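You operate a simulated robot arm through the tools that you are given. There is no shell and no other tool.

Carry out the task below with a simulated robot arm. There is one attempt and no reset: what you move stays moved.

## Task
Take the black lens on the sample bench top and put it away on the optics bench top. Take the folded grey cloth from the top of the dry box and leave it in the green crate. Take the blue holder from the blue-legged table top and leave it on the sample bench top. Put the carton that says "clips" from the blue-legged table top on the steel work table top and the carton labelled "seals" on the top of the blue cabinet. Open the grey drawer of the sample bench, put the pink holder in the inside of the grey drawer of the sample bench, then shut the drawer. Pull the lower drawer of the grey console open. Do these in any order.

Only the result counts: the job must be done as asked and must still hold three seconds after the hand-in. Knocking over, shifting, dropping, spilling or breaking anything else fails it. A push-on lid holds only when it is set on centred and level and pressed home; a screw cap is set on level and turned clockwise until tight. Flat cloth is picked up by pressing the open fingertips on it (5 to 10 N) and closing them slowly along it; thin cloth reads only 2 to 8 mm in the jaws.

## Robot
A 6-joint arm with a two-finger gripper on a trunk, on a base that moves. Base frame: it is fixed to the floor where the robot stands at the start and does not move with it; the origin is under the middle of the robot, x ahead of it, y to its left, z up. Lengths are in mm, angles in rad, forces in N, time in s.
With the tool pointing down near the work surface it reaches from about 380 to 860 mm from the robot's upright axis, wherever it stands. Its first joint turns from -2.897 to 2.897 rad. Places, roughly: black lens [-2250, -3250, 1000]; blue carton, brown carton, grey carton, white cart [-3250, -2500, 750]; blue holder [-3000, -2500, 750]; folded grey cloth (8x6x2 cm) [-2600, -2900, 1300]; green crate (26x17x11 cm) [-5300, -2200, 800]; grey drawer of the sample bench [-2100, -2900, 700]; inside of the grey drawer of the sample bench [-2100, -3000, 600]; lower drawer of the grey console [1500, -1900, 500]; optics bench top [-3400, -700, 800]; pink holder [-3250, -2750, 750]; sample bench top [-1900, -3100, 900]; steel work table top [-6000, 300, 800]; top of the blue cabinet [-600, -3500, 900]. Payload 2.45 kg.
The tool frame sits at the grasp point between the pads (the TCP): z along the fingers, y along the line on which they close. The tips reach 20 mm beyond it. The gripper opens to 140 mm; its body begins 168 mm behind the TCP.
Orientation is that of the tool frame in the base frame, as a unit quaternion [w, x, y, z]. With the fingers straight down and closing along the base's y, the tool's x points along the base's -x, its y along +y and its z along -z.

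## Interface
- The arm moves only by the tool nudge_tool. Its argument "series" is a list of rows, each an object of numbers (a shift or turn left out is 0, a gripper value left out holds the last): "tx", "ty", "tz": the shift along the base's x, y, z in units of 20 mm (1.0 is 20 mm); "rx", "ry", "rz": the turn, a rotation vector about the base's x, y, z in units of 5 degrees (1.0 is 5 degrees). In form: [{"tx": .., "ty": .., "tz": .., "rx": .., "ry": .., "rz": ..}, ...]. A call has 1 to 20 rows; each row shifts and turns the commanded pose from where the row before left it. "hand" is the gripper command, from -1 (shut) to 1 (fully open), values between in proportion, set as the call begins (left out, the last holds). A call with a number of a shift or a turn outside -1 to 1 is refused whole. Each row takes 0.2 s and may step no farther than 50 mm and 0.15 rad from the row before; otherwise, or with a gripper value out of range, the whole call is refused. Where a pose cannot be reached the arm comes as near as it can. A force on the tool above 40 N (or 10 N above the force at the start of the call, whichever is more), or a blocked arm, ends the call early, and 0.2 s more pass. Each finger travels about 45 mm/s and halts on what it meets, pressing with about 40 N; the grip force reading is that of the motor and also rises with nothing between the fingers. The clock runs only during rows and for 0.2 s after the last one: add rows that do not move to give the fingers time. The reply holds the time, the measured pose of the TCP, the force on the tool along the base axes, the opening and the grip force, in the units named above and with some noise, with the torque about the TCP (base axes, N m) and any sound that the robot's microphone picked up.
- Cameras (640 x 400 px; columns grow to the right, rows downward): "scene" is now at [92.9, 134.7, 1853.9]; the picture's right is [-0.04, -1.00, 0.00], its down [-0.70, 0.03, -0.72] and it looks along [0.72, -0.03, -0.70] (base axes); focal length 288 px, centre (320, 200). "wrist" rides on the gripper at [78, 11, -209] in the tool frame; the picture's right is [-0.14, 0.99, 0.00], its down [-0.92, -0.13, -0.37] and it looks along [-0.37, -0.05, 0.93] (tool axes); focal length 280 px, centre (320, 200). There is no depth. A picture from a camera that has moved, and an enlarged one, comes with that camera's place and axes in the base frame and with its lens.
- camera(camera): a new picture of that camera. It takes no simulated time.
- move_column(by): moves the trunk up (or, below 0, down) by that many mm; the arm and the scene camera ride with it, the base frame stays. It gives what a move gives, with no picture.
- base_move(legs): drives the robot by 1 to 6 legs, each [ahead, left, turn to the left] in mm, mm and rad, along the robot's own axes; the way and the turn of a leg run together, so that a leg with both is an arc; at most 1500 mm and 3.142 rad a leg. The arm and the cameras ride along, it lands a little off, and it stops where it bumps. It gives what a move gives.
- pan_tilt(pan, tilt): turns the head with the scene camera to pan (to the left, within 2.496 rad either way) and tilt (down, from -0.506 to 1.204), counted from straight ahead of the robot. It gives what a move gives.
- enlarge(camera, box): a new picture of the part [left, top, right, bottom] of that camera's present view, enlarged. It takes no simulated time.
- close_job(): hands the job in; it is judged then, once.

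Nothing tells you exact positions but the pictures and the camera data. Unless the task says otherwise, let go and move clear before handing in.

The tools are called as a command line: name --argument value ..., lists and objects as JSON in quotes. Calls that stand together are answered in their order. nudge_tool: Moves the arm, as the interface text tells. Its arguments: {"type":"object","properties":{"series":{"type":"array"},"hand":{"type":"number"}},"required":["series"]} The other tools are called the same way: move_column (by) moves the trunk up or down; base_move (legs) drives the base; pan_tilt (pan, tilt) turns the head that bears the scene camera; camera (camera) takes a picture; enlarge (camera, box) takes an enlarged picture of a part of a camera's view; close_job () hands the job in.

At the start:

```text
time_s: 0.0
ee_pos: [672.2, -18.9, 1168.2]
tcp_rot: [0.0, 0.0, 1.0, 0.0]
contact_force: [0.2, 0.1, -0.1]
torque: [-0.02, -0.02, -0.01]
opening: 139.9
grasp_force: 0.2
trunk travel left (down, up): [-100.0, 130.0]
robot x, y, heading: [-1.7, -1.8, 0.002]
head pan, tilt (commanded): [-0.038, 0.77]
```

scene: 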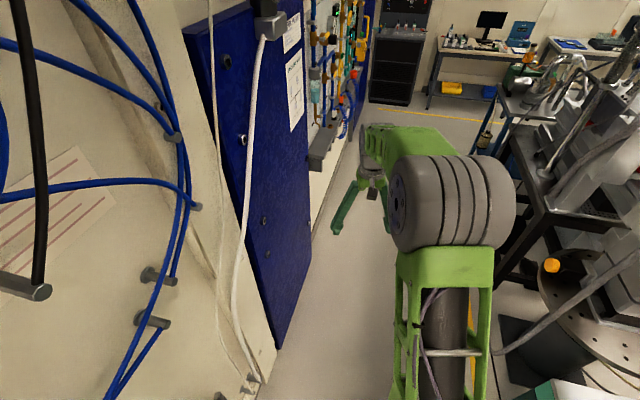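
wrist: 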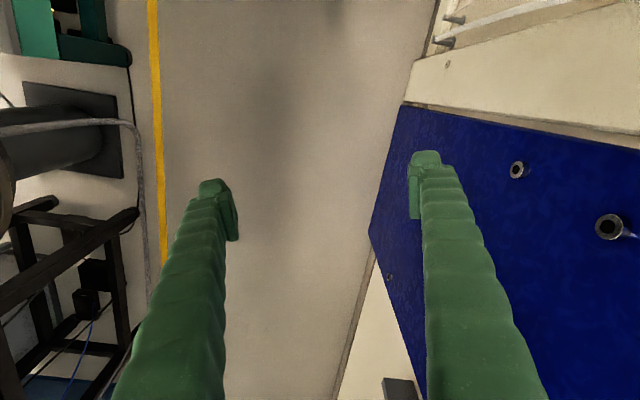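

I see the robot in an aisle between a blue panel wall (left) and a rack/table (right). I'll look around with the head first to map the surroundings before moving.

pan_tilt --pan -0.8 --tilt 0.4

camera --camera "scene"

pan_tilt --pan -1.6 --tilt 0.4

camera --camera "scene"

pan_tilt --pan -2.45 --tilt 0.4

camera --camera "scene"

pan_tilt --pan 0.0 --tilt 0.3

camera --camera "scene"

pan_tilt --pan 2.45 --tilt 0.4

camera --camera "scene"

```text
time_s: 1.1
ee_pos: [672.1, -18.8, 1166.9]
tcp_rot: [0.0, 0.0, 1.0, 0.0]
contact_force: [0.1, 0.8, -0.2]
torque: [0.01, 0.02, -0.01]
opening: 140.0
grasp_force: 0.0
trunk travel left (down, up): [-100.0, 130.0]
robot x, y, heading: [-0.0, -0.7, -0.002]
head pan, tilt (commanded): [-0.799, 0.4]
```

```text
taken
camera scene: at [75.5, 71.5, 1886.5], right [-0.72, -0.7, 0.0], down [-0.27, 0.28, -0.92], along [0.64, -0.66, -0.39], focal length 288 px, centre (320, 200)
```

scene: 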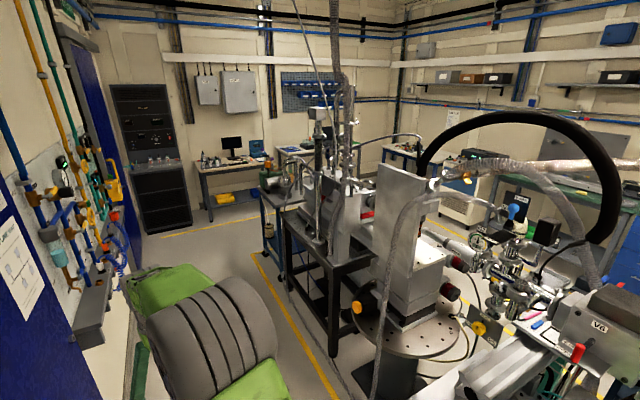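

```text
time_s: 2.2
ee_pos: [671.7, -19.5, 1167.6]
tcp_rot: [-0.001, 0.0, 1.0, 0.0]
contact_force: [-0.6, -0.2, 0.3]
torque: [-0.04, 0.0, 0.04]
opening: 139.9
grasp_force: 0.1
trunk travel left (down, up): [-100.0, 130.0]
robot x, y, heading: [2.1, -2.5, 0.0]
head pan, tilt (commanded): [-1.6, 0.4]
```

```text
taken
camera scene: at [8.2, 45.3, 1886.5], right [-1.0, 0.03, 0.0], down [0.01, 0.39, -0.92], along [-0.03, -0.92, -0.39], focal length 288 px, centre (320, 200)
```

scene: 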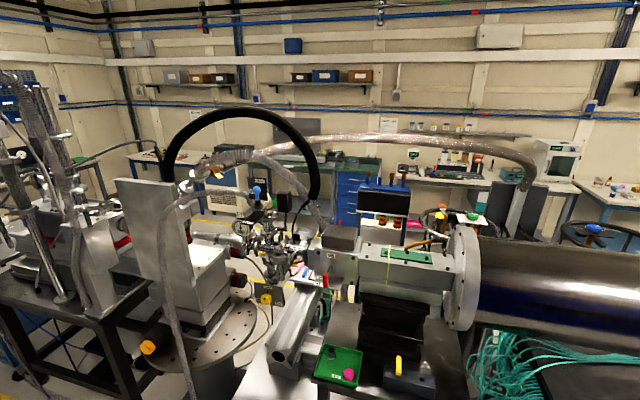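

```text
time_s: 3.4
ee_pos: [673.0, -19.1, 1168.1]
tcp_rot: [0.001, 0.0, 1.0, 0.0]
contact_force: [-0.7, 0.1, -0.3]
torque: [0.0, 0.02, -0.02]
opening: 140.0
grasp_force: 0.1
trunk travel left (down, up): [-100.0, 130.0]
robot x, y, heading: [-1.5, -2.6, 0.001]
head pan, tilt (commanded): [-2.45, 0.4]
```

```text
taken
camera scene: at [-60.4, 78.8, 1886.5], right [-0.64, 0.77, 0.0], down [0.3, 0.25, -0.92], along [-0.71, -0.59, -0.39], focal length 288 px, centre (320, 200)
```

scene: 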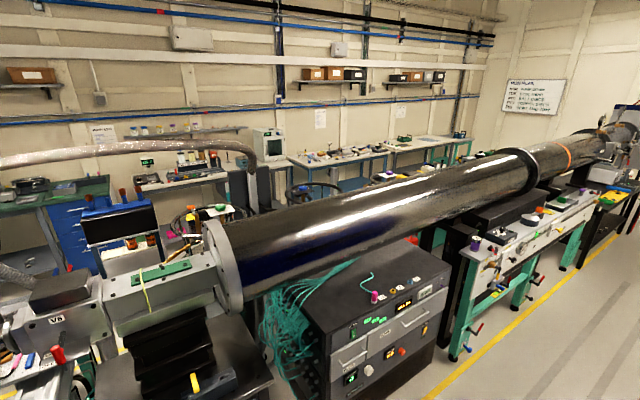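

```text
time_s: 5.6
ee_pos: [672.0, -18.8, 1167.9]
tcp_rot: [0.0, 0.0, 1.0, 0.0]
contact_force: [-0.2, -0.2, 0.5]
torque: [0.01, 0.0, 0.01]
opening: 139.9
grasp_force: 0.0
trunk travel left (down, up): [-100.0, 130.0]
robot x, y, heading: [-4.6, -0.6, 0.001]
head pan, tilt (commanded): [0.0, 0.3]
```

```text
taken
camera scene: at [104.3, 137.9, 1895.8], right [0.0, -1.0, 0.0], down [-0.3, 0.0, -0.96], along [0.96, 0.0, -0.3], focal length 288 px, centre (320, 200)
```

scene: 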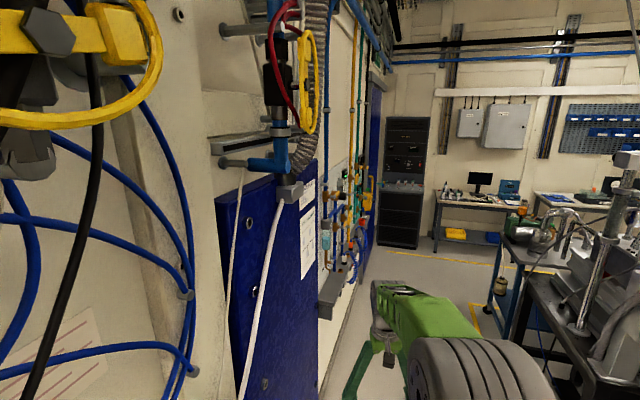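

```text
time_s: 7.9
ee_pos: [672.0, -18.5, 1168.0]
tcp_rot: [0.0, 0.0, 1.0, 0.0]
contact_force: [-0.2, 0.0, 0.2]
torque: [0.0, -0.01, -0.01]
opening: 140.3
grasp_force: 0.1
trunk travel left (down, up): [-100.0, 130.0]
robot x, y, heading: [0.8, -0.2, 0.002]
head pan, tilt (commanded): [2.45, 0.4]
```

```text
taken
camera scene: at [-60.4, 197.0, 1886.5], right [0.64, 0.77, 0.0], down [0.3, -0.25, -0.92], along [-0.71, 0.59, -0.39], focal length 288 px, centre (320, 200)
```

scene: 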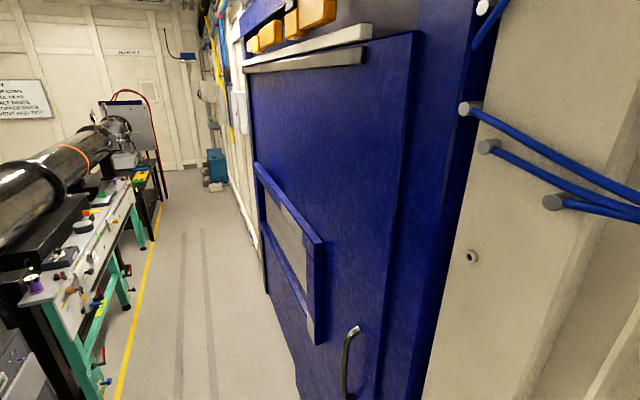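

The pictures show the room's long axis is turned about -0.31 rad from my frame. I'm in the north aisle, with the beamline on my right and the benches I need along the far south wall. I'll tuck the arm in, turn to line up with the aisle and drive toward its east end.

nudge_tool --series '[{"tx": -1}, {"tx": -1}, {"tx": -1}, {"tx": -1}, {"tx": -1}, {"tx": -1}, {"tx": -1}, {"tx": -1}, {"tx": -1}, {"tx": -1}]' --hand -0.5

base_move --legs '[[0, 0, -0.31], [1000, 0, 0]]'

pan_tilt --pan 0.0 --tilt 0.45

camera --camera "scene"

pan_tilt --pan -0.8 --tilt 0.5

camera --camera "scene"

```text
time_s: 10.1
ee_pos: [472.6, -17.9, 1169.7]
tcp_rot: [0.0, 0.0, 1.0, 0.0]
contact_force: [0.3, -0.1, 0.1]
torque: [0.01, -0.03, 0.01]
opening: 35.0
grasp_force: 0.0
trunk travel left (down, up): [-100.0, 130.0]
robot x, y, heading: [0.6, -0.8, -0.003]
head pan, tilt (commanded): [2.45, 0.4]
```

```text
time_s: 16.3
ee_pos: [1412.5, -454.3, 1168.7]
tcp_rot: [0.001, 0.148, 0.989, 0.0]
contact_force: [0.7, 0.5, 0.2]
torque: [-0.02, -0.01, 0.01]
opening: 35.1
grasp_force: 0.0
trunk travel left (down, up): [-100.0, 130.0]
robot x, y, heading: [965.3, -299.2, -0.299]
head pan, tilt (commanded): [2.45, 0.4]
```

```text
time_s: 18.5
ee_pos: [1412.8, -455.7, 1168.4]
tcp_rot: [0.0, 0.149, 0.989, -0.001]
contact_force: [-0.3, 0.4, 0.6]
torque: [0.01, 0.01, 0.01]
opening: 35.0
grasp_force: 0.0
trunk travel left (down, up): [-100.0, 130.0]
robot x, y, heading: [967.3, -300.8, -0.3]
head pan, tilt (commanded): [0.0, 0.45]
```

```text
taken
camera scene: at [1106.3, -197.5, 1881.8], right [-0.29, -0.96, 0.0], down [-0.42, 0.13, -0.9], along [0.86, -0.26, -0.44], focal length 288 px, centre (320, 200)
```

scene: 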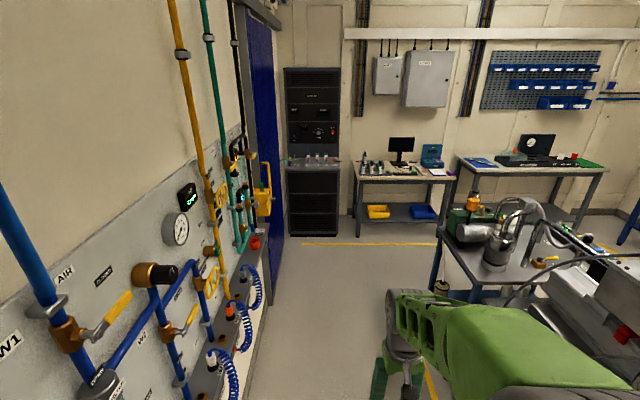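

```text
time_s: 19.6
ee_pos: [1412.8, -455.2, 1168.2]
tcp_rot: [-0.001, 0.149, 0.989, 0.0]
contact_force: [0.2, -0.3, 0.4]
torque: [-0.01, -0.02, -0.01]
opening: 35.2
grasp_force: 0.1
trunk travel left (down, up): [-100.0, 130.0]
robot x, y, heading: [966.0, -299.4, -0.301]
head pan, tilt (commanded): [-0.799, 0.499]
```

```text
taken
camera scene: at [1060.0, -251.4, 1877.4], right [-0.89, -0.46, 0.0], down [-0.22, 0.43, -0.88], along [0.4, -0.78, -0.48], focal length 288 px, centre (320, 200)
```

scene: 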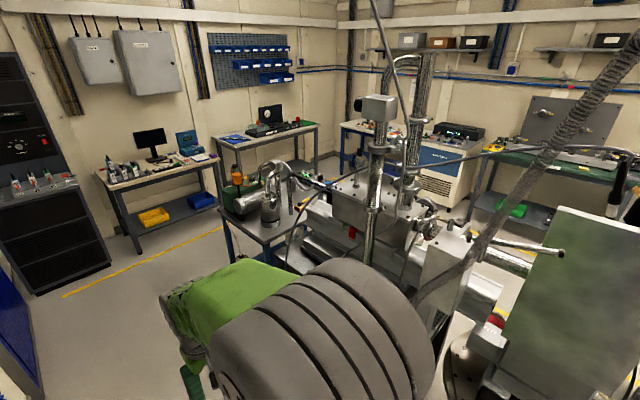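

The aisle ends at desks on the east wall, with a passage round the small blue cart at the beamline's end. I'll drive on and look at the corner.

base_move --legs '[[1500, 0, 0], [500, 0, 0]]'

pan_tilt --pan -0.7 --tilt 0.6

camera --camera "scene"

pan_tilt --pan -1.5 --tilt 0.6

camera --camera "scene"

```text
time_s: 29.6
ee_pos: [3299.2, -1110.4, 1168.6]
tcp_rot: [-0.001, 0.172, 0.985, 0.0]
contact_force: [-0.2, -1.0, 0.5]
torque: [0.03, 0.05, -0.01]
opening: 34.9
grasp_force: 0.0
trunk travel left (down, up): [-100.0, 130.0]
robot x, y, heading: [2860.3, -937.8, -0.344]
head pan, tilt (commanded): [-0.799, 0.499]
```

```text
time_s: 30.3
ee_pos: [3298.6, -1110.1, 1168.6]
tcp_rot: [0.0, 0.172, 0.985, 0.0]
contact_force: [0.6, 0.2, -1.1]
torque: [0.02, 0.01, -0.01]
opening: 35.1
grasp_force: 0.2
trunk travel left (down, up): [-100.0, 130.0]
robot x, y, heading: [2858.3, -933.1, -0.344]
head pan, tilt (commanded): [-0.7, 0.6]
```

```text
taken
camera scene: at [2962.6, -884.4, 1868.3], right [-0.87, -0.5, 0.0], down [-0.28, 0.49, -0.83], along [0.41, -0.71, -0.56], focal length 288 px, centre (320, 200)
```

scene: 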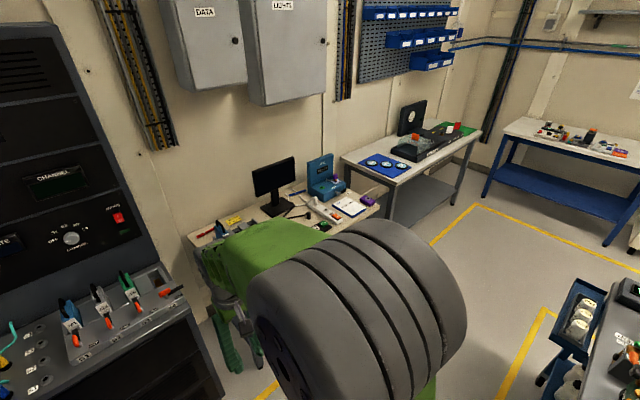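

```text
time_s: 31.4
ee_pos: [3298.2, -1111.3, 1168.8]
tcp_rot: [0.0, 0.172, 0.985, -0.001]
contact_force: [-0.3, 0.9, 0.8]
torque: [0.05, -0.02, -0.01]
opening: 35.0
grasp_force: 0.1
trunk travel left (down, up): [-100.0, 130.0]
robot x, y, heading: [2858.2, -934.9, -0.344]
head pan, tilt (commanded): [-1.499, 0.6]
```

```text
taken
camera scene: at [2894.4, -893.1, 1868.3], right [-0.96, 0.27, 0.0], down [0.15, 0.54, -0.83], along [-0.22, -0.79, -0.56], focal length 288 px, centre (320, 200)
```

scene: 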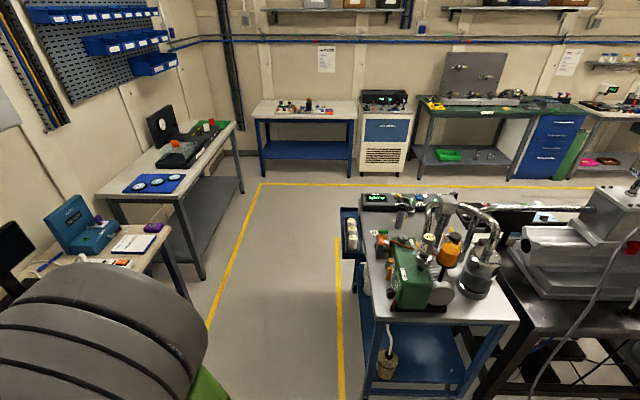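

The cross aisle runs between two yellow lines, about 0.9 m wide, leading to the south aisle. I'll step forward, turn right to face south, centre in the passage and advance.

base_move --legs '[[200, 0, 0], [0, 0, -1.537], [0, 190, 0], [1300, 0, 0]]'

pan_tilt --pan -0.9 --tilt 0.6

camera --camera "scene"

pan_tilt --pan -0.2 --tilt 0.5

camera --camera "scene"

```text
time_s: 44.7
ee_pos: [2676.0, -2728.8, 1168.2]
tcp_rot: [0.0, 0.808, 0.59, 0.0]
contact_force: [0.1, -0.3, 0.3]
torque: [0.0, 0.01, 0.01]
opening: 35.2
grasp_force: 0.1
trunk travel left (down, up): [-100.0, 130.0]
robot x, y, heading: [2836.4, -2283.9, -1.883]
head pan, tilt (commanded): [-1.499, 0.6]
```

```text
time_s: 45.7
ee_pos: [2675.7, -2728.2, 1169.0]
tcp_rot: [0.0, 0.808, 0.589, 0.001]
contact_force: [0.5, -1.0, 0.1]
torque: [0.02, -0.01, 0.0]
opening: 34.9
grasp_force: 0.1
trunk travel left (down, up): [-100.0, 130.0]
robot x, y, heading: [2835.3, -2284.3, -1.882]
head pan, tilt (commanded): [-0.901, 0.6]
```

```text
taken
camera scene: at [2885.2, -2370.0, 1868.3], right [-0.35, 0.94, 0.0], down [0.53, 0.2, -0.83], along [-0.77, -0.29, -0.56], focal length 288 px, centre (320, 200)
```

scene: 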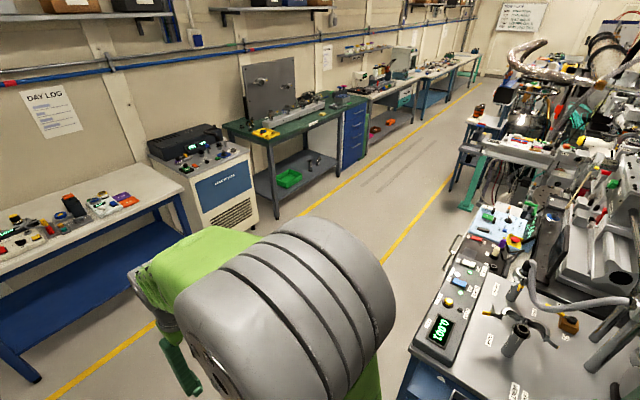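

```text
time_s: 46.8
ee_pos: [2674.9, -2728.3, 1168.5]
tcp_rot: [0.0, 0.807, 0.59, 0.0]
contact_force: [-0.3, 0.4, -0.3]
torque: [-0.01, -0.02, -0.06]
opening: 35.1
grasp_force: 0.0
trunk travel left (down, up): [-100.0, 130.0]
robot x, y, heading: [2837.0, -2282.4, -1.88]
head pan, tilt (commanded): [-0.201, 0.499]
```

```text
taken
camera scene: at [2923.4, -2418.3, 1877.4], right [-0.87, 0.49, 0.0], down [0.23, 0.42, -0.88], along [-0.43, -0.77, -0.48], focal length 288 px, centre (320, 200)
```

scene: 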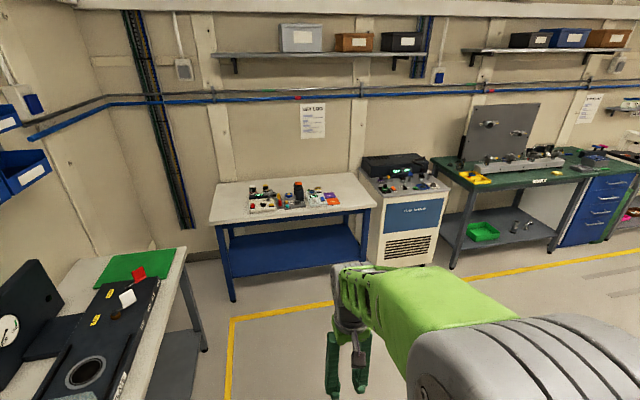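

I'm in the cross aisle facing south, with the south-wall benches ahead and the aisle between the yellow lines centred about 1.2 m further on. I'll move there, turn west, and look north for the grey console.

base_move --legs '[[1150, 0, 0], [0, 0, -1.571], [400, 0, 0]]'

pan_tilt --pan -0.9 --tilt 0.6

camera --camera "scene"

pan_tilt --pan 0.3 --tilt 0.4

camera --camera "scene"

```text
time_s: 58.6
ee_pos: [1668.7, -3146.7, 1168.4]
tcp_rot: [0.0, 0.991, -0.13, -0.001]
contact_force: [-0.2, 0.1, 0.1]
torque: [-0.03, -0.04, -0.01]
opening: 34.9
grasp_force: 0.1
trunk travel left (down, up): [-100.0, 130.0]
robot x, y, heading: [2123.9, -3288.1, 2.88]
head pan, tilt (commanded): [-0.201, 0.499]
```

```text
time_s: 59.6
ee_pos: [1669.7, -3147.5, 1168.9]
tcp_rot: [0.0, 0.991, -0.131, 0.0]
contact_force: [0.6, -0.2, -1.2]
torque: [0.01, -0.02, -0.02]
opening: 35.0
grasp_force: 0.0
trunk travel left (down, up): [-100.0, 130.0]
robot x, y, heading: [2123.5, -3284.6, 2.875]
head pan, tilt (commanded): [-0.901, 0.6]
```

```text
taken
camera scene: at [2041.5, -3339.8, 1868.3], right [0.92, 0.4, 0.0], down [0.22, -0.52, -0.83], along [-0.33, 0.76, -0.56], focal length 288 px, centre (320, 200)
```

scene: 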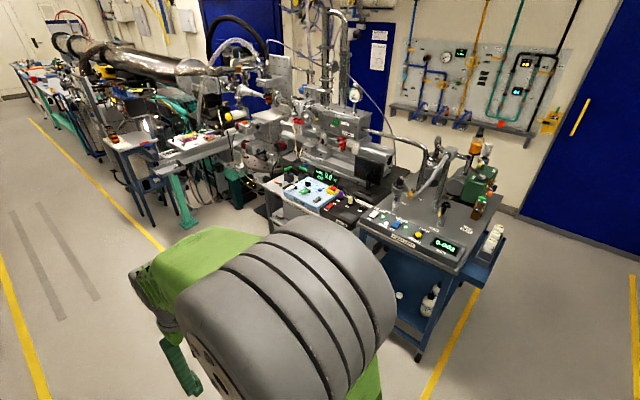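

```text
time_s: 61.0
ee_pos: [1670.8, -3147.1, 1169.1]
tcp_rot: [0.0, 0.991, -0.13, 0.0]
contact_force: [0.5, 0.1, 0.3]
torque: [0.03, -0.04, -0.01]
opening: 35.1
grasp_force: 0.0
trunk travel left (down, up): [-100.0, 130.0]
robot x, y, heading: [2123.4, -3284.9, 2.877]
head pan, tilt (commanded): [0.3, 0.4]
```

```text
taken
camera scene: at [1984.1, -3424.4, 1886.5], right [-0.04, 1.0, 0.0], down [0.39, 0.01, -0.92], along [-0.92, -0.03, -0.39], focal length 288 px, centre (320, 200)
```

scene: 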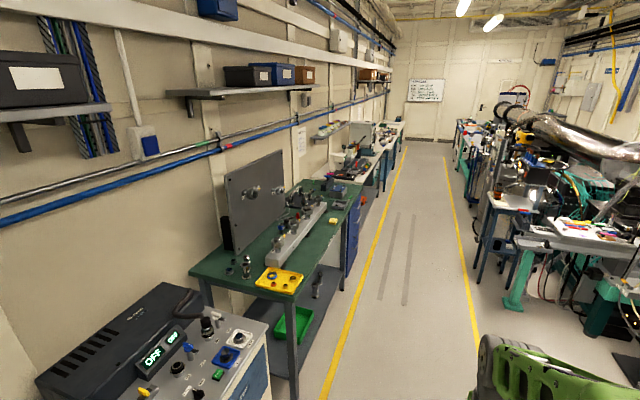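

The console should be right of me, hidden behind my arm at the moment. I'll move along a bit and look squarely north at it.

base_move --legs '[[800, 0, 0]]'

pan_tilt --pan -1.6 --tilt 0.7

camera --camera "scene"

```text
time_s: 65.3
ee_pos: [895.6, -2944.9, 1168.7]
tcp_rot: [0.001, 0.992, -0.127, 0.0]
contact_force: [-1.1, 0.3, -0.4]
torque: [0.02, -0.03, 0.0]
opening: 35.0
grasp_force: 0.1
trunk travel left (down, up): [-100.0, 130.0]
robot x, y, heading: [1345.0, -3083.3, 2.89]
head pan, tilt (commanded): [0.3, 0.4]
```

```text
time_s: 67.2
ee_pos: [896.0, -2945.4, 1169.2]
tcp_rot: [0.0, 0.992, -0.127, -0.001]
contact_force: [-0.8, -0.5, -0.8]
torque: [-0.01, 0.02, 0.0]
opening: 35.1
grasp_force: 0.2
trunk travel left (down, up): [-100.0, 130.0]
robot x, y, heading: [1349.0, -3079.7, 2.887]
head pan, tilt (commanded): [-1.6, 0.7]
```

```text
taken
camera scene: at [1327.3, -3135.1, 1859.7], right [0.96, -0.28, 0.0], down [-0.18, -0.62, -0.77], along [0.21, 0.73, -0.64], focal length 288 px, centre (320, 200)
```

scene: 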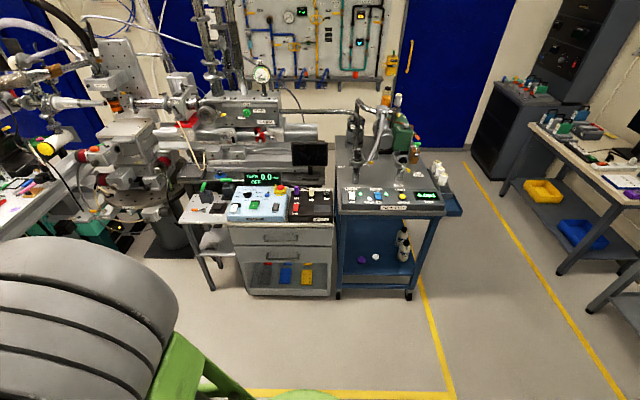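

enlarge --camera "scene" --box '[180, 160, 380, 310]'

```text
2.67 times, centred on (280, 235) of scene
camera zoom: at [1327.3, -3135.1, 1859.7], right [0.96, -0.28, 0.0], down [-0.18, -0.62, -0.77], along [0.21, 0.73, -0.64], focal length 768 px, centre (427, 107)
```

zoom: 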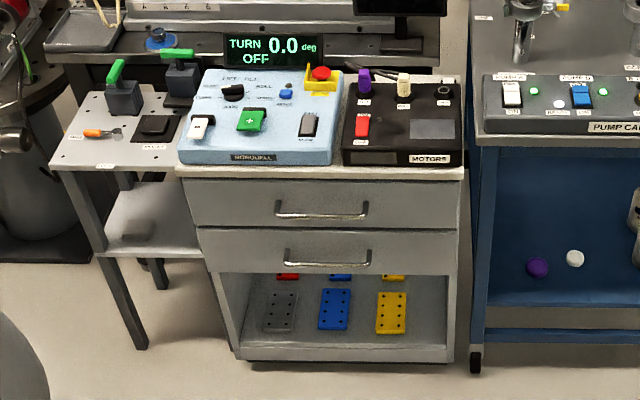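

The grey console stands to my north with two bar-handled drawers; I put the lower handle near [1412, -2042, 526]. I'll turn to face it, line up, and take a closer look.

base_move --legs '[[0, 0, -1.617], [0, 240, 0], [100, 0, 0]]'

pan_tilt --pan 0.3 --tilt 0.9

camera --camera "scene"

camera --camera "wrist"

```text
time_s: 74.6
ee_pos: [1319.5, -2471.4, 1168.5]
tcp_rot: [-0.001, -0.586, 0.81, 0.0]
contact_force: [0.0, -0.3, -0.6]
torque: [-0.09, 0.07, 0.02]
opening: 34.7
grasp_force: 0.1
trunk travel left (down, up): [-100.0, 130.0]
robot x, y, heading: [1154.5, -2913.3, 1.253]
head pan, tilt (commanded): [-1.6, 0.7]
```

```text
time_s: 76.4
ee_pos: [1319.1, -2471.4, 1168.6]
tcp_rot: [-0.001, -0.587, 0.81, 0.001]
contact_force: [-0.7, 0.0, 0.2]
torque: [0.03, 0.0, 0.0]
opening: 35.2
grasp_force: 0.0
trunk travel left (down, up): [-100.0, 130.0]
robot x, y, heading: [1152.9, -2919.9, 1.253]
head pan, tilt (commanded): [0.3, 0.901]
```

```text
taken
camera scene: at [1027.6, -2788.7, 1843.5], right [1.0, -0.02, 0.0], down [-0.01, -0.78, -0.62], along [0.01, 0.62, -0.78], focal length 288 px, centre (320, 200)
```

scene: 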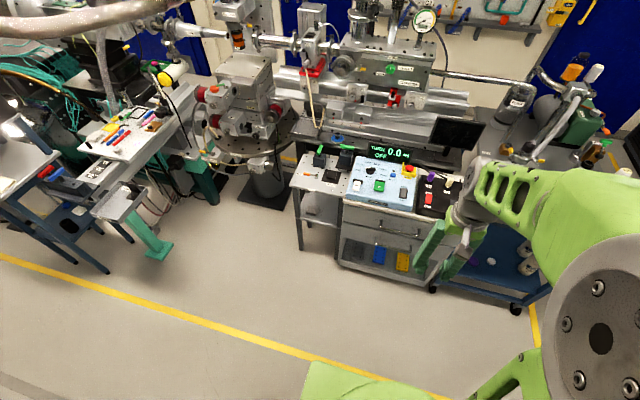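

```text
taken
camera wrist: at [1284.4, -2543.7, 1377.5], right [-0.9, 0.44, 0.0], down [0.41, 0.84, 0.37], along [0.16, 0.33, -0.93], focal length 280 px, centre (320, 200)
```

wrist: 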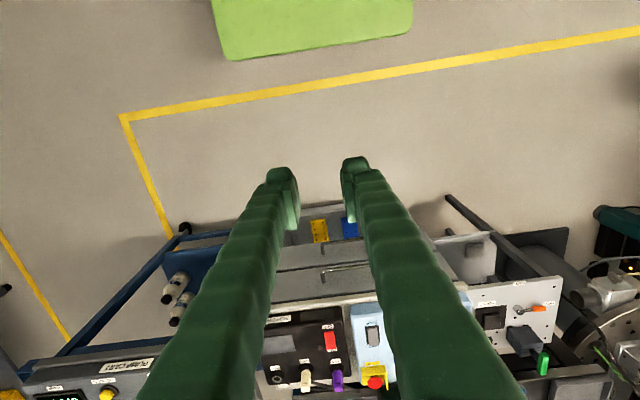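

enlarge --camera "scene" --box '[320, 180, 440, 300]'

enlarge --camera "wrist" --box '[220, 180, 440, 400]'

```text
3.33 times, centred on (380, 240) of scene
camera zoom: at [1027.6, -2788.7, 1843.5], right [1.0, -0.02, 0.0], down [-0.01, -0.78, -0.62], along [0.01, 0.62, -0.78], focal length 960 px, centre (120, 67)
```

zoom: 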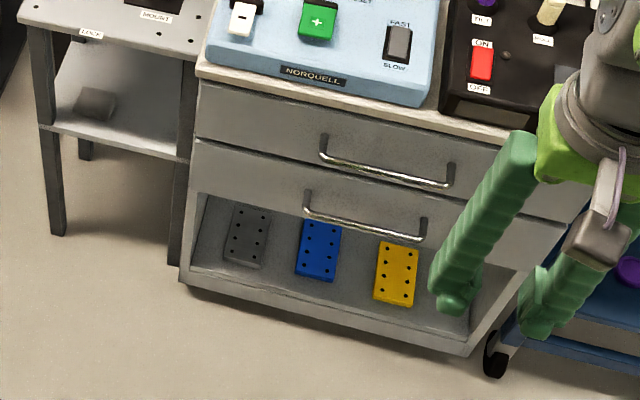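

```text
1.82 times, centred on (330, 290) of wrist
camera zoom: at [1284.4, -2543.7, 1377.5], right [-0.9, 0.44, 0.0], down [0.41, 0.84, 0.37], along [0.16, 0.33, -0.93], focal length 510 px, centre (302, 36)
```

zoom: 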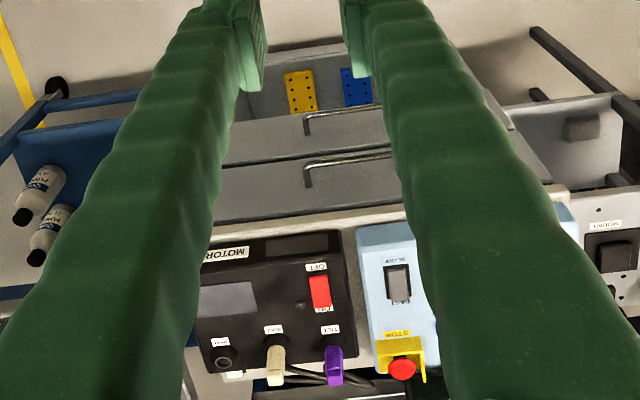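

The lower handle triangulates to about [1415, -2075, 544], a horizontal bar about 174 mm long with the console face pointing about -0.30 rad. I'll square the base up, extend the arm, and turn the wrist so the fingers can clamp the bar from above and below.

base_move --legs '[[0, 0, 0.02]]'

nudge_tool --series '[{"tx": 0.296, "ty": 0.955, "rz": 1}, {"tx": 0.296, "ty": 0.955, "rz": 1}, {"tx": 0.296, "ty": 0.955, "rz": 1}, {"tx": 0.296, "ty": 0.955, "rz": 1}, {"tx": 0.296, "ty": 0.955, "rz": 1}, {"tx": 0.296, "ty": 0.955, "rz": 1}, {"tx": 0.296, "ty": 0.955, "rz": 1}, {"tx": 0.296, "ty": 0.955, "rz": 1}, {"tx": 0.296, "ty": 0.955, "rz": 1}, {"tx": 0.296, "ty": 0.955, "rz": 1}, {"rz": 1}, {"rz": 1}, {"rz": 1}, {"rz": 1}, {"rz": 1}, {"rz": 1}, {"rz": 1}, {"rz": 1}]' --hand -0.2

```text
time_s: 77.2
ee_pos: [1311.1, -2469.0, 1168.6]
tcp_rot: [0.0, -0.595, 0.803, 0.0]
contact_force: [0.0, -0.5, -0.1]
torque: [-0.01, 0.0, -0.01]
opening: 35.0
grasp_force: 0.0
trunk travel left (down, up): [-100.0, 130.0]
robot x, y, heading: [1157.5, -2915.0, 1.276]
head pan, tilt (commanded): [0.3, 0.901]
```

```text
time_s: 81.0
ee_pos: [1369.7, -2279.6, 1168.9]
tcp_rot: [0.0, 0.989, -0.147, 0.0]
contact_force: [-0.2, 0.4, 1.1]
torque: [-0.01, 0.01, 0.05]
opening: 55.7
grasp_force: 0.0
trunk travel left (down, up): [-100.0, 130.0]
robot x, y, heading: [1156.7, -2913.7, 1.271]
head pan, tilt (commanded): [0.3, 0.901]
```

The wrist yaw worked and the tool's x axis now lies along the console face. Next I'll pitch the fingers forward to horizontal while lowering.

nudge_tool --series '[{"tz": -0.5, "rx": 0.956, "ry": -0.294}, {"tz": -0.5, "rx": 0.956, "ry": -0.294}, {"tz": -0.5, "rx": 0.956, "ry": -0.294}, {"tz": -0.5, "rx": 0.956, "ry": -0.294}, {"tz": -0.5, "rx": 0.956, "ry": -0.294}, {"tz": -0.5, "rx": 0.956, "ry": -0.294}, {"tz": -0.5, "rx": 0.956, "ry": -0.294}, {"tz": -0.5, "rx": 0.956, "ry": -0.294}, {"tz": -0.5, "rx": 0.956, "ry": -0.294}, {"tz": -0.5, "rx": 0.956, "ry": -0.294}, {"tz": -0.5, "rx": 0.956, "ry": -0.294}, {"tz": -0.5, "rx": 0.956, "ry": -0.294}, {"tz": -0.5, "rx": 0.956, "ry": -0.294}, {"tz": -0.5, "rx": 0.956, "ry": -0.294}, {"tz": -0.5, "rx": 0.956, "ry": -0.294}, {"tz": -0.5, "rx": 0.956, "ry": -0.294}, {"tz": -0.5, "rx": 0.956, "ry": -0.294}, {"tz": -0.5, "rx": 0.956, "ry": -0.294}]'

```text
time_s: 84.8
ee_pos: [1374.7, -2278.6, 989.9]
tcp_rot: [-0.699, 0.7, -0.104, 0.105]
contact_force: [-0.4, -0.9, -0.7]
torque: [-0.04, 0.0, -0.01]
opening: 56.1
grasp_force: 0.1
out of reach, approached as far as the arm can: row 7
trunk travel left (down, up): [-100.0, 130.0]
robot x, y, heading: [1157.2, -2914.3, 1.27]
head pan, tilt (commanded): [0.3, 0.901]
```

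The fingers are horizontal now. I'll lower toward handle height, checking the force as I go.

nudge_tool --series '[{"tx": -0.956, "ty": 0.294}, {"tz": -1}, {"tz": -1}, {"tz": -1}, {"tz": -1}, {"tz": -1}, {"tz": -1}, {"tz": -1}, {"tz": -1}, {"tz": -1}, {"tz": -1}, {"tz": -1}, {"tz": -1}]'

camera --camera "wrist"

camera --camera "scene"

```text
time_s: 87.6
ee_pos: [1358.1, -2267.8, 752.9]
tcp_rot: [-0.699, 0.699, -0.105, 0.105]
contact_force: [0.4, -0.5, 0.6]
torque: [0.03, 0.0, 0.01]
opening: 56.1
grasp_force: 0.0
out of reach, approached as far as the arm can: row 2
trunk travel left (down, up): [-100.0, 130.0]
robot x, y, heading: [1154.3, -2915.9, 1.275]
head pan, tilt (commanded): [0.3, 0.901]
```

```text
taken
camera wrist: at [1370.1, -2491.6, 741.1], right [-0.13, 0.04, -0.99], down [-0.99, -0.08, 0.13], along [-0.08, 1.0, 0.05], focal length 280 px, centre (320, 200)
```

wrist: 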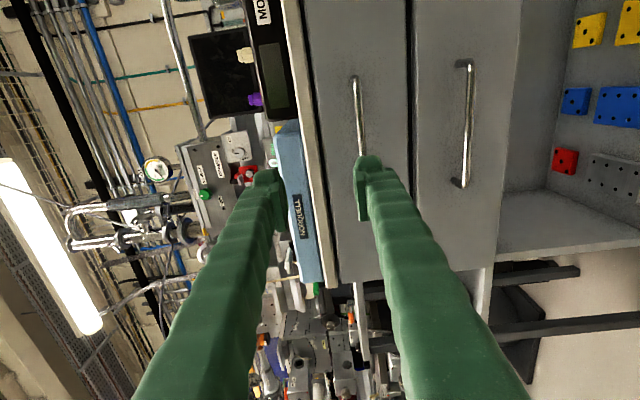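

```text
taken
camera scene: at [1025.0, -2791.4, 1843.5], right [1.0, 0.0, 0.0], down [0.0, -0.78, -0.62], along [0.0, 0.62, -0.78], focal length 288 px, centre (320, 200)
```

scene: 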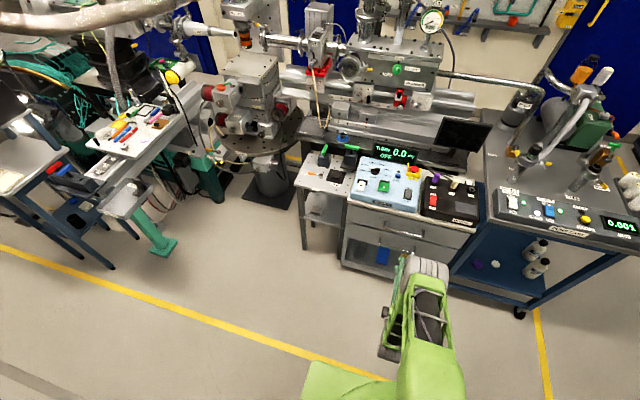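

The wrist view confirms the lower handle near z 541 and laterally centred on my fingers. I'll lower to that height.

nudge_tool --series '[{"tz": -1}, {"tz": -1}, {"tz": -1}, {"tz": -1}, {"tz": -1}, {"tz": -1}, {"tz": -1}, {"tz": -1}, {"tz": -1}, {"tz": -1}, {"tz": -0.6}]'

camera --camera "wrist"

```text
time_s: 90.0
ee_pos: [1357.2, -2265.8, 677.2]
tcp_rot: [-0.699, 0.699, -0.105, 0.106]
contact_force: [-0.4, 0.0, 0.0]
torque: [-0.02, 0.02, -0.02]
opening: 56.1
grasp_force: 0.0
out of reach, approached as far as the arm can: row 4, 5, 6, 7, 8, 9, 10, 11
trunk travel left (down, up): [-100.0, 130.0]
robot x, y, heading: [1154.1, -2914.8, 1.273]
head pan, tilt (commanded): [0.3, 0.901]
```

```text
taken
camera wrist: at [1370.1, -2489.6, 666.6], right [-0.13, 0.04, -0.99], down [-0.99, -0.08, 0.13], along [-0.08, 1.0, 0.05], focal length 280 px, centre (320, 200)
```

wrist: 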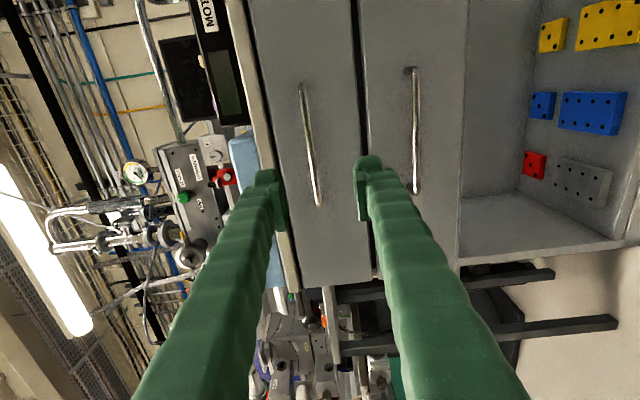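

The arm can't get below z 677 from here, so I'll use the trunk: lower it 100 mm.

move_column --by -100

nudge_tool --series '[{"tz": -1}, {"tz": -1}]'

```text
time_s: 91.3
ee_pos: [1357.7, -2266.5, 576.1]
tcp_rot: [-0.699, 0.7, -0.104, 0.106]
contact_force: [0.0, 0.1, -1.3]
torque: [-0.03, 0.02, 0.01]
opening: 56.1
grasp_force: 0.0
trunk travel left (down, up): [0.0, 230.0]
robot x, y, heading: [1154.1, -2913.8, 1.27]
head pan, tilt (commanded): [0.3, 0.901]
```

```text
time_s: 91.9
ee_pos: [1358.0, -2266.8, 577.0]
tcp_rot: [-0.698, 0.7, -0.105, 0.106]
contact_force: [0.6, -0.4, 0.0]
torque: [0.0, -0.01, 0.02]
opening: 55.9
grasp_force: 0.0
out of reach, approached as far as the arm can: row 1, 2
trunk travel left (down, up): [0.0, 230.0]
robot x, y, heading: [1153.9, -2916.8, 1.276]
head pan, tilt (commanded): [0.3, 0.901]
```

I still need about 36 mm lower. Tilting the fingers downward should bring the wrist into an easier posture, so I'll pitch down 30° and recheck.

nudge_tool --series '[{"rx": -0.956, "ry": 0.294}, {"rx": -0.956, "ry": 0.294}, {"rx": -0.956, "ry": 0.294}, {"rx": -0.956, "ry": 0.294}]'

```text
time_s: 92.9
ee_pos: [1356.6, -2267.3, 577.7]
tcp_rot: [-0.566, 0.811, -0.121, 0.086]
contact_force: [-0.4, -0.1, 0.1]
torque: [0.03, 0.0, -0.01]
opening: 55.9
grasp_force: 0.1
trunk travel left (down, up): [0.0, 230.0]
robot x, y, heading: [1158.8, -2914.2, 1.274]
head pan, tilt (commanded): [0.3, 0.901]
```

nudge_tool --series '[{"tz": -1}, {"tz": -0.8}]'

camera --camera "wrist"

```text
time_s: 93.5
ee_pos: [1356.9, -2265.1, 540.8]
tcp_rot: [-0.566, 0.811, -0.121, 0.086]
contact_force: [-0.3, -0.6, -0.3]
torque: [-0.01, 0.0, 0.04]
opening: 56.1
grasp_force: 0.1
trunk travel left (down, up): [0.0, 230.0]
robot x, y, heading: [1156.4, -2915.7, 1.271]
head pan, tilt (commanded): [0.3, 0.901]
```

```text
taken
camera wrist: at [1372.2, -2479.4, 603.0], right [-0.23, -0.29, -0.93], down [-0.97, -0.02, 0.25], along [-0.09, 0.96, -0.27], focal length 280 px, centre (320, 200)
```

wrist: 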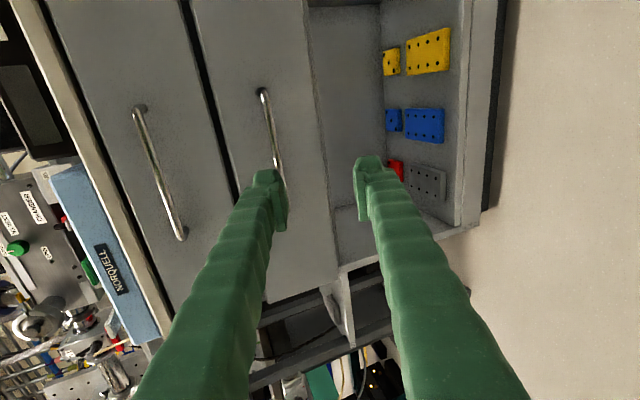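

The tilt works: TCP is now at the handle's height and centred. I'll advance most of the way and check with the wrist camera.

nudge_tool --series '[{"tx": 0.2936, "ty": 0.956}, {"tx": 0.2936, "ty": 0.956}, {"tx": 0.2936, "ty": 0.956}, {"tx": 0.2936, "ty": 0.956}, {"tx": 0.2936, "ty": 0.956}, {"tx": 0.2936, "ty": 0.956}, {"tx": 0.2936, "ty": 0.956}]'

camera --camera "wrist"

```text
time_s: 95.1
ee_pos: [1397.7, -2131.5, 541.7]
tcp_rot: [-0.565, 0.811, -0.121, 0.085]
contact_force: [0.8, 0.5, -0.3]
torque: [-0.03, 0.0, 0.03]
opening: 56.0
grasp_force: 0.0
trunk travel left (down, up): [0.0, 230.0]
robot x, y, heading: [1151.5, -2917.4, 1.269]
head pan, tilt (commanded): [0.3, 0.901]
```

```text
taken
camera wrist: at [1413.6, -2345.2, 603.0], right [-0.23, -0.29, -0.93], down [-0.97, -0.02, 0.25], along [-0.09, 0.96, -0.27], focal length 280 px, centre (320, 200)
```

wrist: 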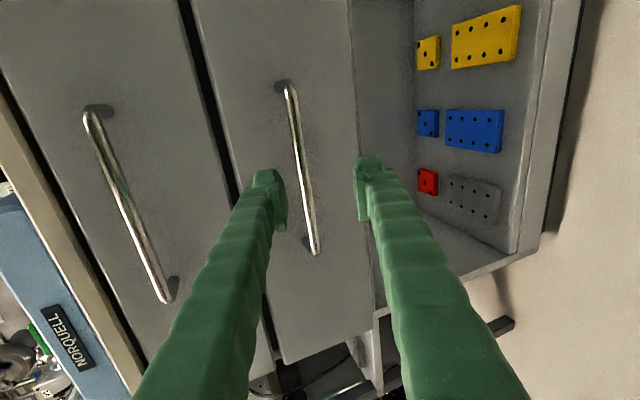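

The bar sits between the fingers. I'll advance the last ~50 mm, then close on it.

nudge_tool --series '[{"tx": 0.2936, "ty": 0.956, "tz": -0.25}, {"tx": 0.2936, "ty": 0.956}, {"tx": 0.15, "ty": 0.48}, {}]'

camera --camera "wrist"

```text
time_s: 96.1
ee_pos: [1413.7, -2084.0, 536.5]
tcp_rot: [-0.566, 0.811, -0.121, 0.086]
contact_force: [-0.2, -0.1, 0.9]
torque: [-0.01, -0.01, 0.01]
opening: 56.0
grasp_force: 0.2
trunk travel left (down, up): [0.0, 230.0]
robot x, y, heading: [1157.6, -2917.6, 1.275]
head pan, tilt (commanded): [0.3, 0.901]
```

```text
taken
camera wrist: at [1428.4, -2298.0, 599.0], right [-0.23, -0.29, -0.93], down [-0.97, -0.02, 0.25], along [-0.09, 0.96, -0.27], focal length 280 px, centre (320, 200)
```

wrist: 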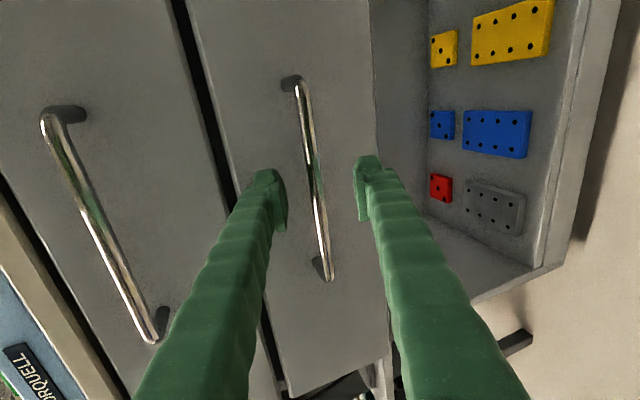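

nudge_tool --series '[{}, {}, {}, {}, {}, {}]' --hand -1

```text
time_s: 97.5
ee_pos: [1413.6, -2083.3, 539.7]
tcp_rot: [-0.568, 0.81, -0.121, 0.085]
contact_force: [1.1, 2.2, 15.0]
torque: [0.2, 0.1, -0.06]
opening: 9.2
grasp_force: 37.2
trunk travel left (down, up): [0.0, 230.0]
robot x, y, heading: [1156.7, -2915.2, 1.275]
head pan, tilt (commanded): [0.3, 0.901]
```

I've clamped the bar (9 mm in the jaws). Now I'll pull straight back.

nudge_tool --series '[{"tx": -0.2936, "ty": -0.956}, {"tx": -0.2936, "ty": -0.956}, {"tx": -0.2936, "ty": -0.956}, {"tx": -0.2936, "ty": -0.956}, {"tx": -0.2936, "ty": -0.956}]'

camera --camera "wrist"

```text
time_s: 98.7
ee_pos: [1382.8, -2179.0, 539.8]
tcp_rot: [-0.57, 0.808, -0.12, 0.086]
contact_force: [-6.5, 0.6, 32.1]
torque: [0.52, 0.25, 0.24]
opening: 9.3
grasp_force: 36.9
trunk travel left (down, up): [0.0, 230.0]
robot x, y, heading: [1154.5, -2918.5, 1.272]
head pan, tilt (commanded): [0.3, 0.901]
```

```text
taken
camera wrist: at [1398.8, -2394.4, 600.3], right [-0.23, -0.28, -0.93], down [-0.97, -0.02, 0.24], along [-0.09, 0.96, -0.27], focal length 280 px, centre (320, 200)
```

wrist: 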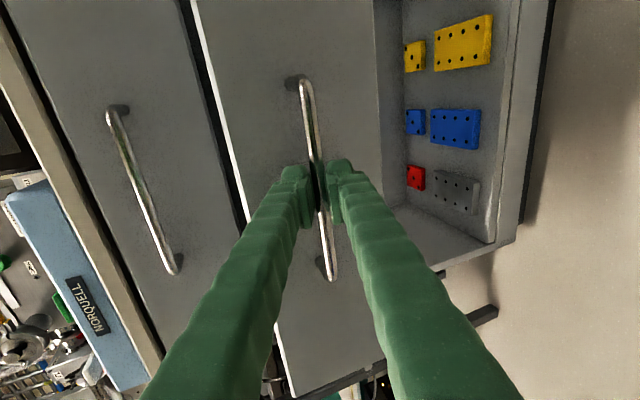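

The drawer is sliding out (about 100 mm so far), with some upward load on the tool. I'll ease that by a few millimetres and keep pulling.

nudge_tool --series '[{"tz": 0.25}, {"tx": -0.2936, "ty": -0.956}, {"tx": -0.2936, "ty": -0.956}, {"tx": -0.2936, "ty": -0.956}, {"tx": -0.2936, "ty": -0.956}]'

nudge_tool --series '[{"tx": -0.2936, "ty": -0.956}, {"tx": -0.2936, "ty": -0.956}, {"tx": -0.2936, "ty": -0.956}, {"tx": -0.2936, "ty": -0.956}]'

camera --camera "wrist"

```text
time_s: 99.9
ee_pos: [1360.8, -2257.0, 540.1]
tcp_rot: [-0.565, 0.811, -0.122, 0.086]
contact_force: [-4.2, -1.1, 2.8]
torque: [0.07, 0.08, 0.23]
opening: 9.3
grasp_force: 36.5
trunk travel left (down, up): [0.0, 230.0]
robot x, y, heading: [1155.4, -2914.5, 1.272]
head pan, tilt (commanded): [0.3, 0.901]
```

```text
time_s: 100.9
ee_pos: [1336.1, -2332.1, 542.2]
tcp_rot: [-0.566, 0.811, -0.122, 0.086]
contact_force: [0.5, 0.0, -0.7]
torque: [0.03, -0.01, 0.0]
opening: 0.0
grasp_force: 29.1
trunk travel left (down, up): [0.0, 230.0]
robot x, y, heading: [1153.5, -2915.7, 1.275]
head pan, tilt (commanded): [0.3, 0.901]
```

```text
taken
camera wrist: at [1351.7, -2546.5, 603.3], right [-0.23, -0.29, -0.93], down [-0.97, -0.02, 0.25], along [-0.09, 0.96, -0.27], focal length 280 px, centre (320, 200)
```

wrist: 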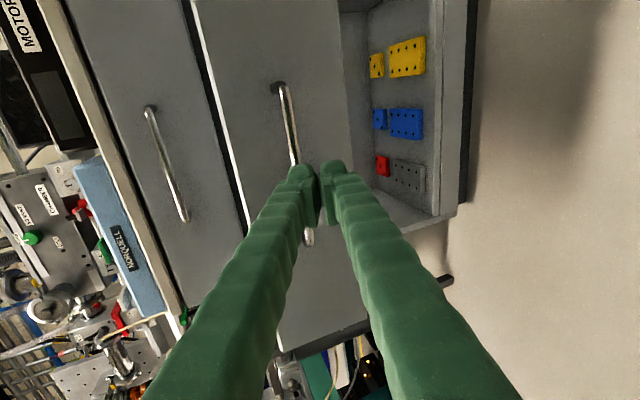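

The fingers slipped off the bar on that last stretch, possibly because the drawer hit its stop. I'll look at how far it is open.

camera --camera "scene"

enlarge --camera "scene" --box '[320, 160, 480, 300]'

```text
taken
camera scene: at [1025.0, -2791.3, 1743.5], right [1.0, 0.0, 0.0], down [0.0, -0.78, -0.62], along [0.0, 0.62, -0.78], focal length 288 px, centre (320, 200)
```

scene: 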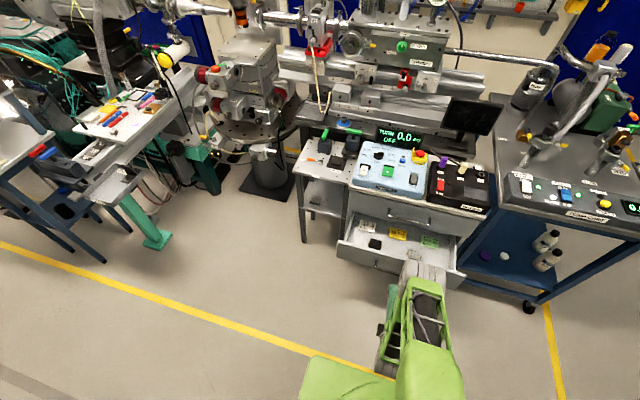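

```text
2.86 times, centred on (400, 230) of scene
camera zoom: at [1025.0, -2791.3, 1743.5], right [1.0, 0.0, 0.0], down [0.0, -0.78, -0.62], along [0.0, 0.62, -0.78], focal length 823 px, centre (91, 114)
```

zoom: 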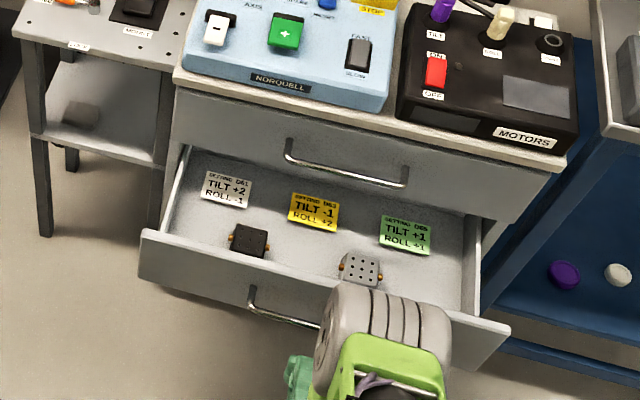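

The drawer stands about 185 mm open, and the bar stopped exactly where my grip started slipping, which suggests the end stop. I'll regrip and give it a gentle tug to confirm.

nudge_tool --series '[{}, {}, {"tx": 0.2936, "ty": 0.956, "tz": -0.15}, {"tx": 0.2936, "ty": 0.956}, {"tx": 0.2936, "ty": 0.956}, {"tx": 0.22, "ty": 0.717}, {}]' --hand -0.3

nudge_tool --series '[{}, {}, {}, {}, {}]' --hand -1

nudge_tool --series '[{"tx": -0.2936, "ty": -0.956}, {}]'

```text
time_s: 102.5
ee_pos: [1358.7, -2259.5, 538.7]
tcp_rot: [-0.567, 0.81, -0.122, 0.086]
contact_force: [-0.7, -0.6, -0.3]
torque: [-0.01, 0.02, 0.03]
opening: 49.0
grasp_force: 0.0
trunk travel left (down, up): [0.0, 230.0]
robot x, y, heading: [1156.3, -2919.5, 1.269]
head pan, tilt (commanded): [0.3, 0.901]
```

```text
time_s: 103.7
ee_pos: [1359.1, -2260.4, 539.4]
tcp_rot: [-0.567, 0.81, -0.122, 0.086]
contact_force: [0.7, 0.5, 7.9]
torque: [0.1, 0.04, -0.04]
opening: 10.3
grasp_force: 37.7
trunk travel left (down, up): [0.0, 230.0]
robot x, y, heading: [1155.6, -2914.2, 1.274]
head pan, tilt (commanded): [0.3, 0.901]
```

```text
time_s: 104.3
ee_pos: [1352.9, -2279.9, 539.8]
tcp_rot: [-0.567, 0.81, -0.122, 0.086]
contact_force: [1.9, 0.4, 15.6]
torque: [0.21, 0.09, -0.06]
opening: 10.0
grasp_force: 38.2
trunk travel left (down, up): [0.0, 230.0]
robot x, y, heading: [1155.7, -2913.0, 1.271]
head pan, tilt (commanded): [0.3, 0.901]
```

nudge_tool --series '[{"tx": -0.2936, "ty": -0.956, "tz": 0.1}, {}]'

camera --camera "wrist"

```text
time_s: 104.9
ee_pos: [1346.3, -2300.4, 538.6]
tcp_rot: [-0.567, 0.81, -0.122, 0.086]
contact_force: [1.6, -0.8, 10.2]
torque: [0.16, 0.07, -0.05]
opening: 9.9
grasp_force: 37.4
trunk travel left (down, up): [0.0, 230.0]
robot x, y, heading: [1154.6, -2915.2, 1.277]
head pan, tilt (commanded): [0.3, 0.901]
```

```text
taken
camera wrist: at [1361.9, -2514.3, 601.3], right [-0.23, -0.29, -0.93], down [-0.97, -0.02, 0.25], along [-0.09, 0.96, -0.27], focal length 280 px, centre (320, 200)
```

wrist: 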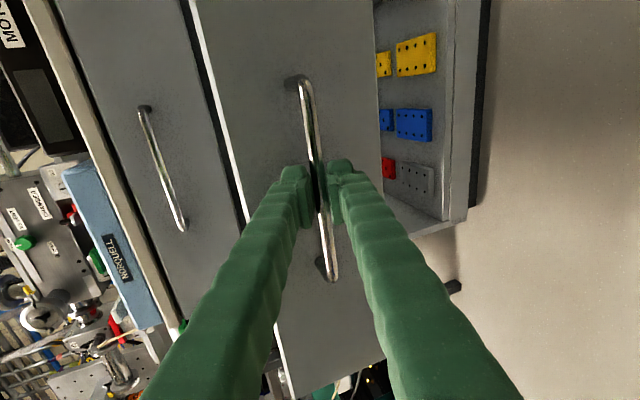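

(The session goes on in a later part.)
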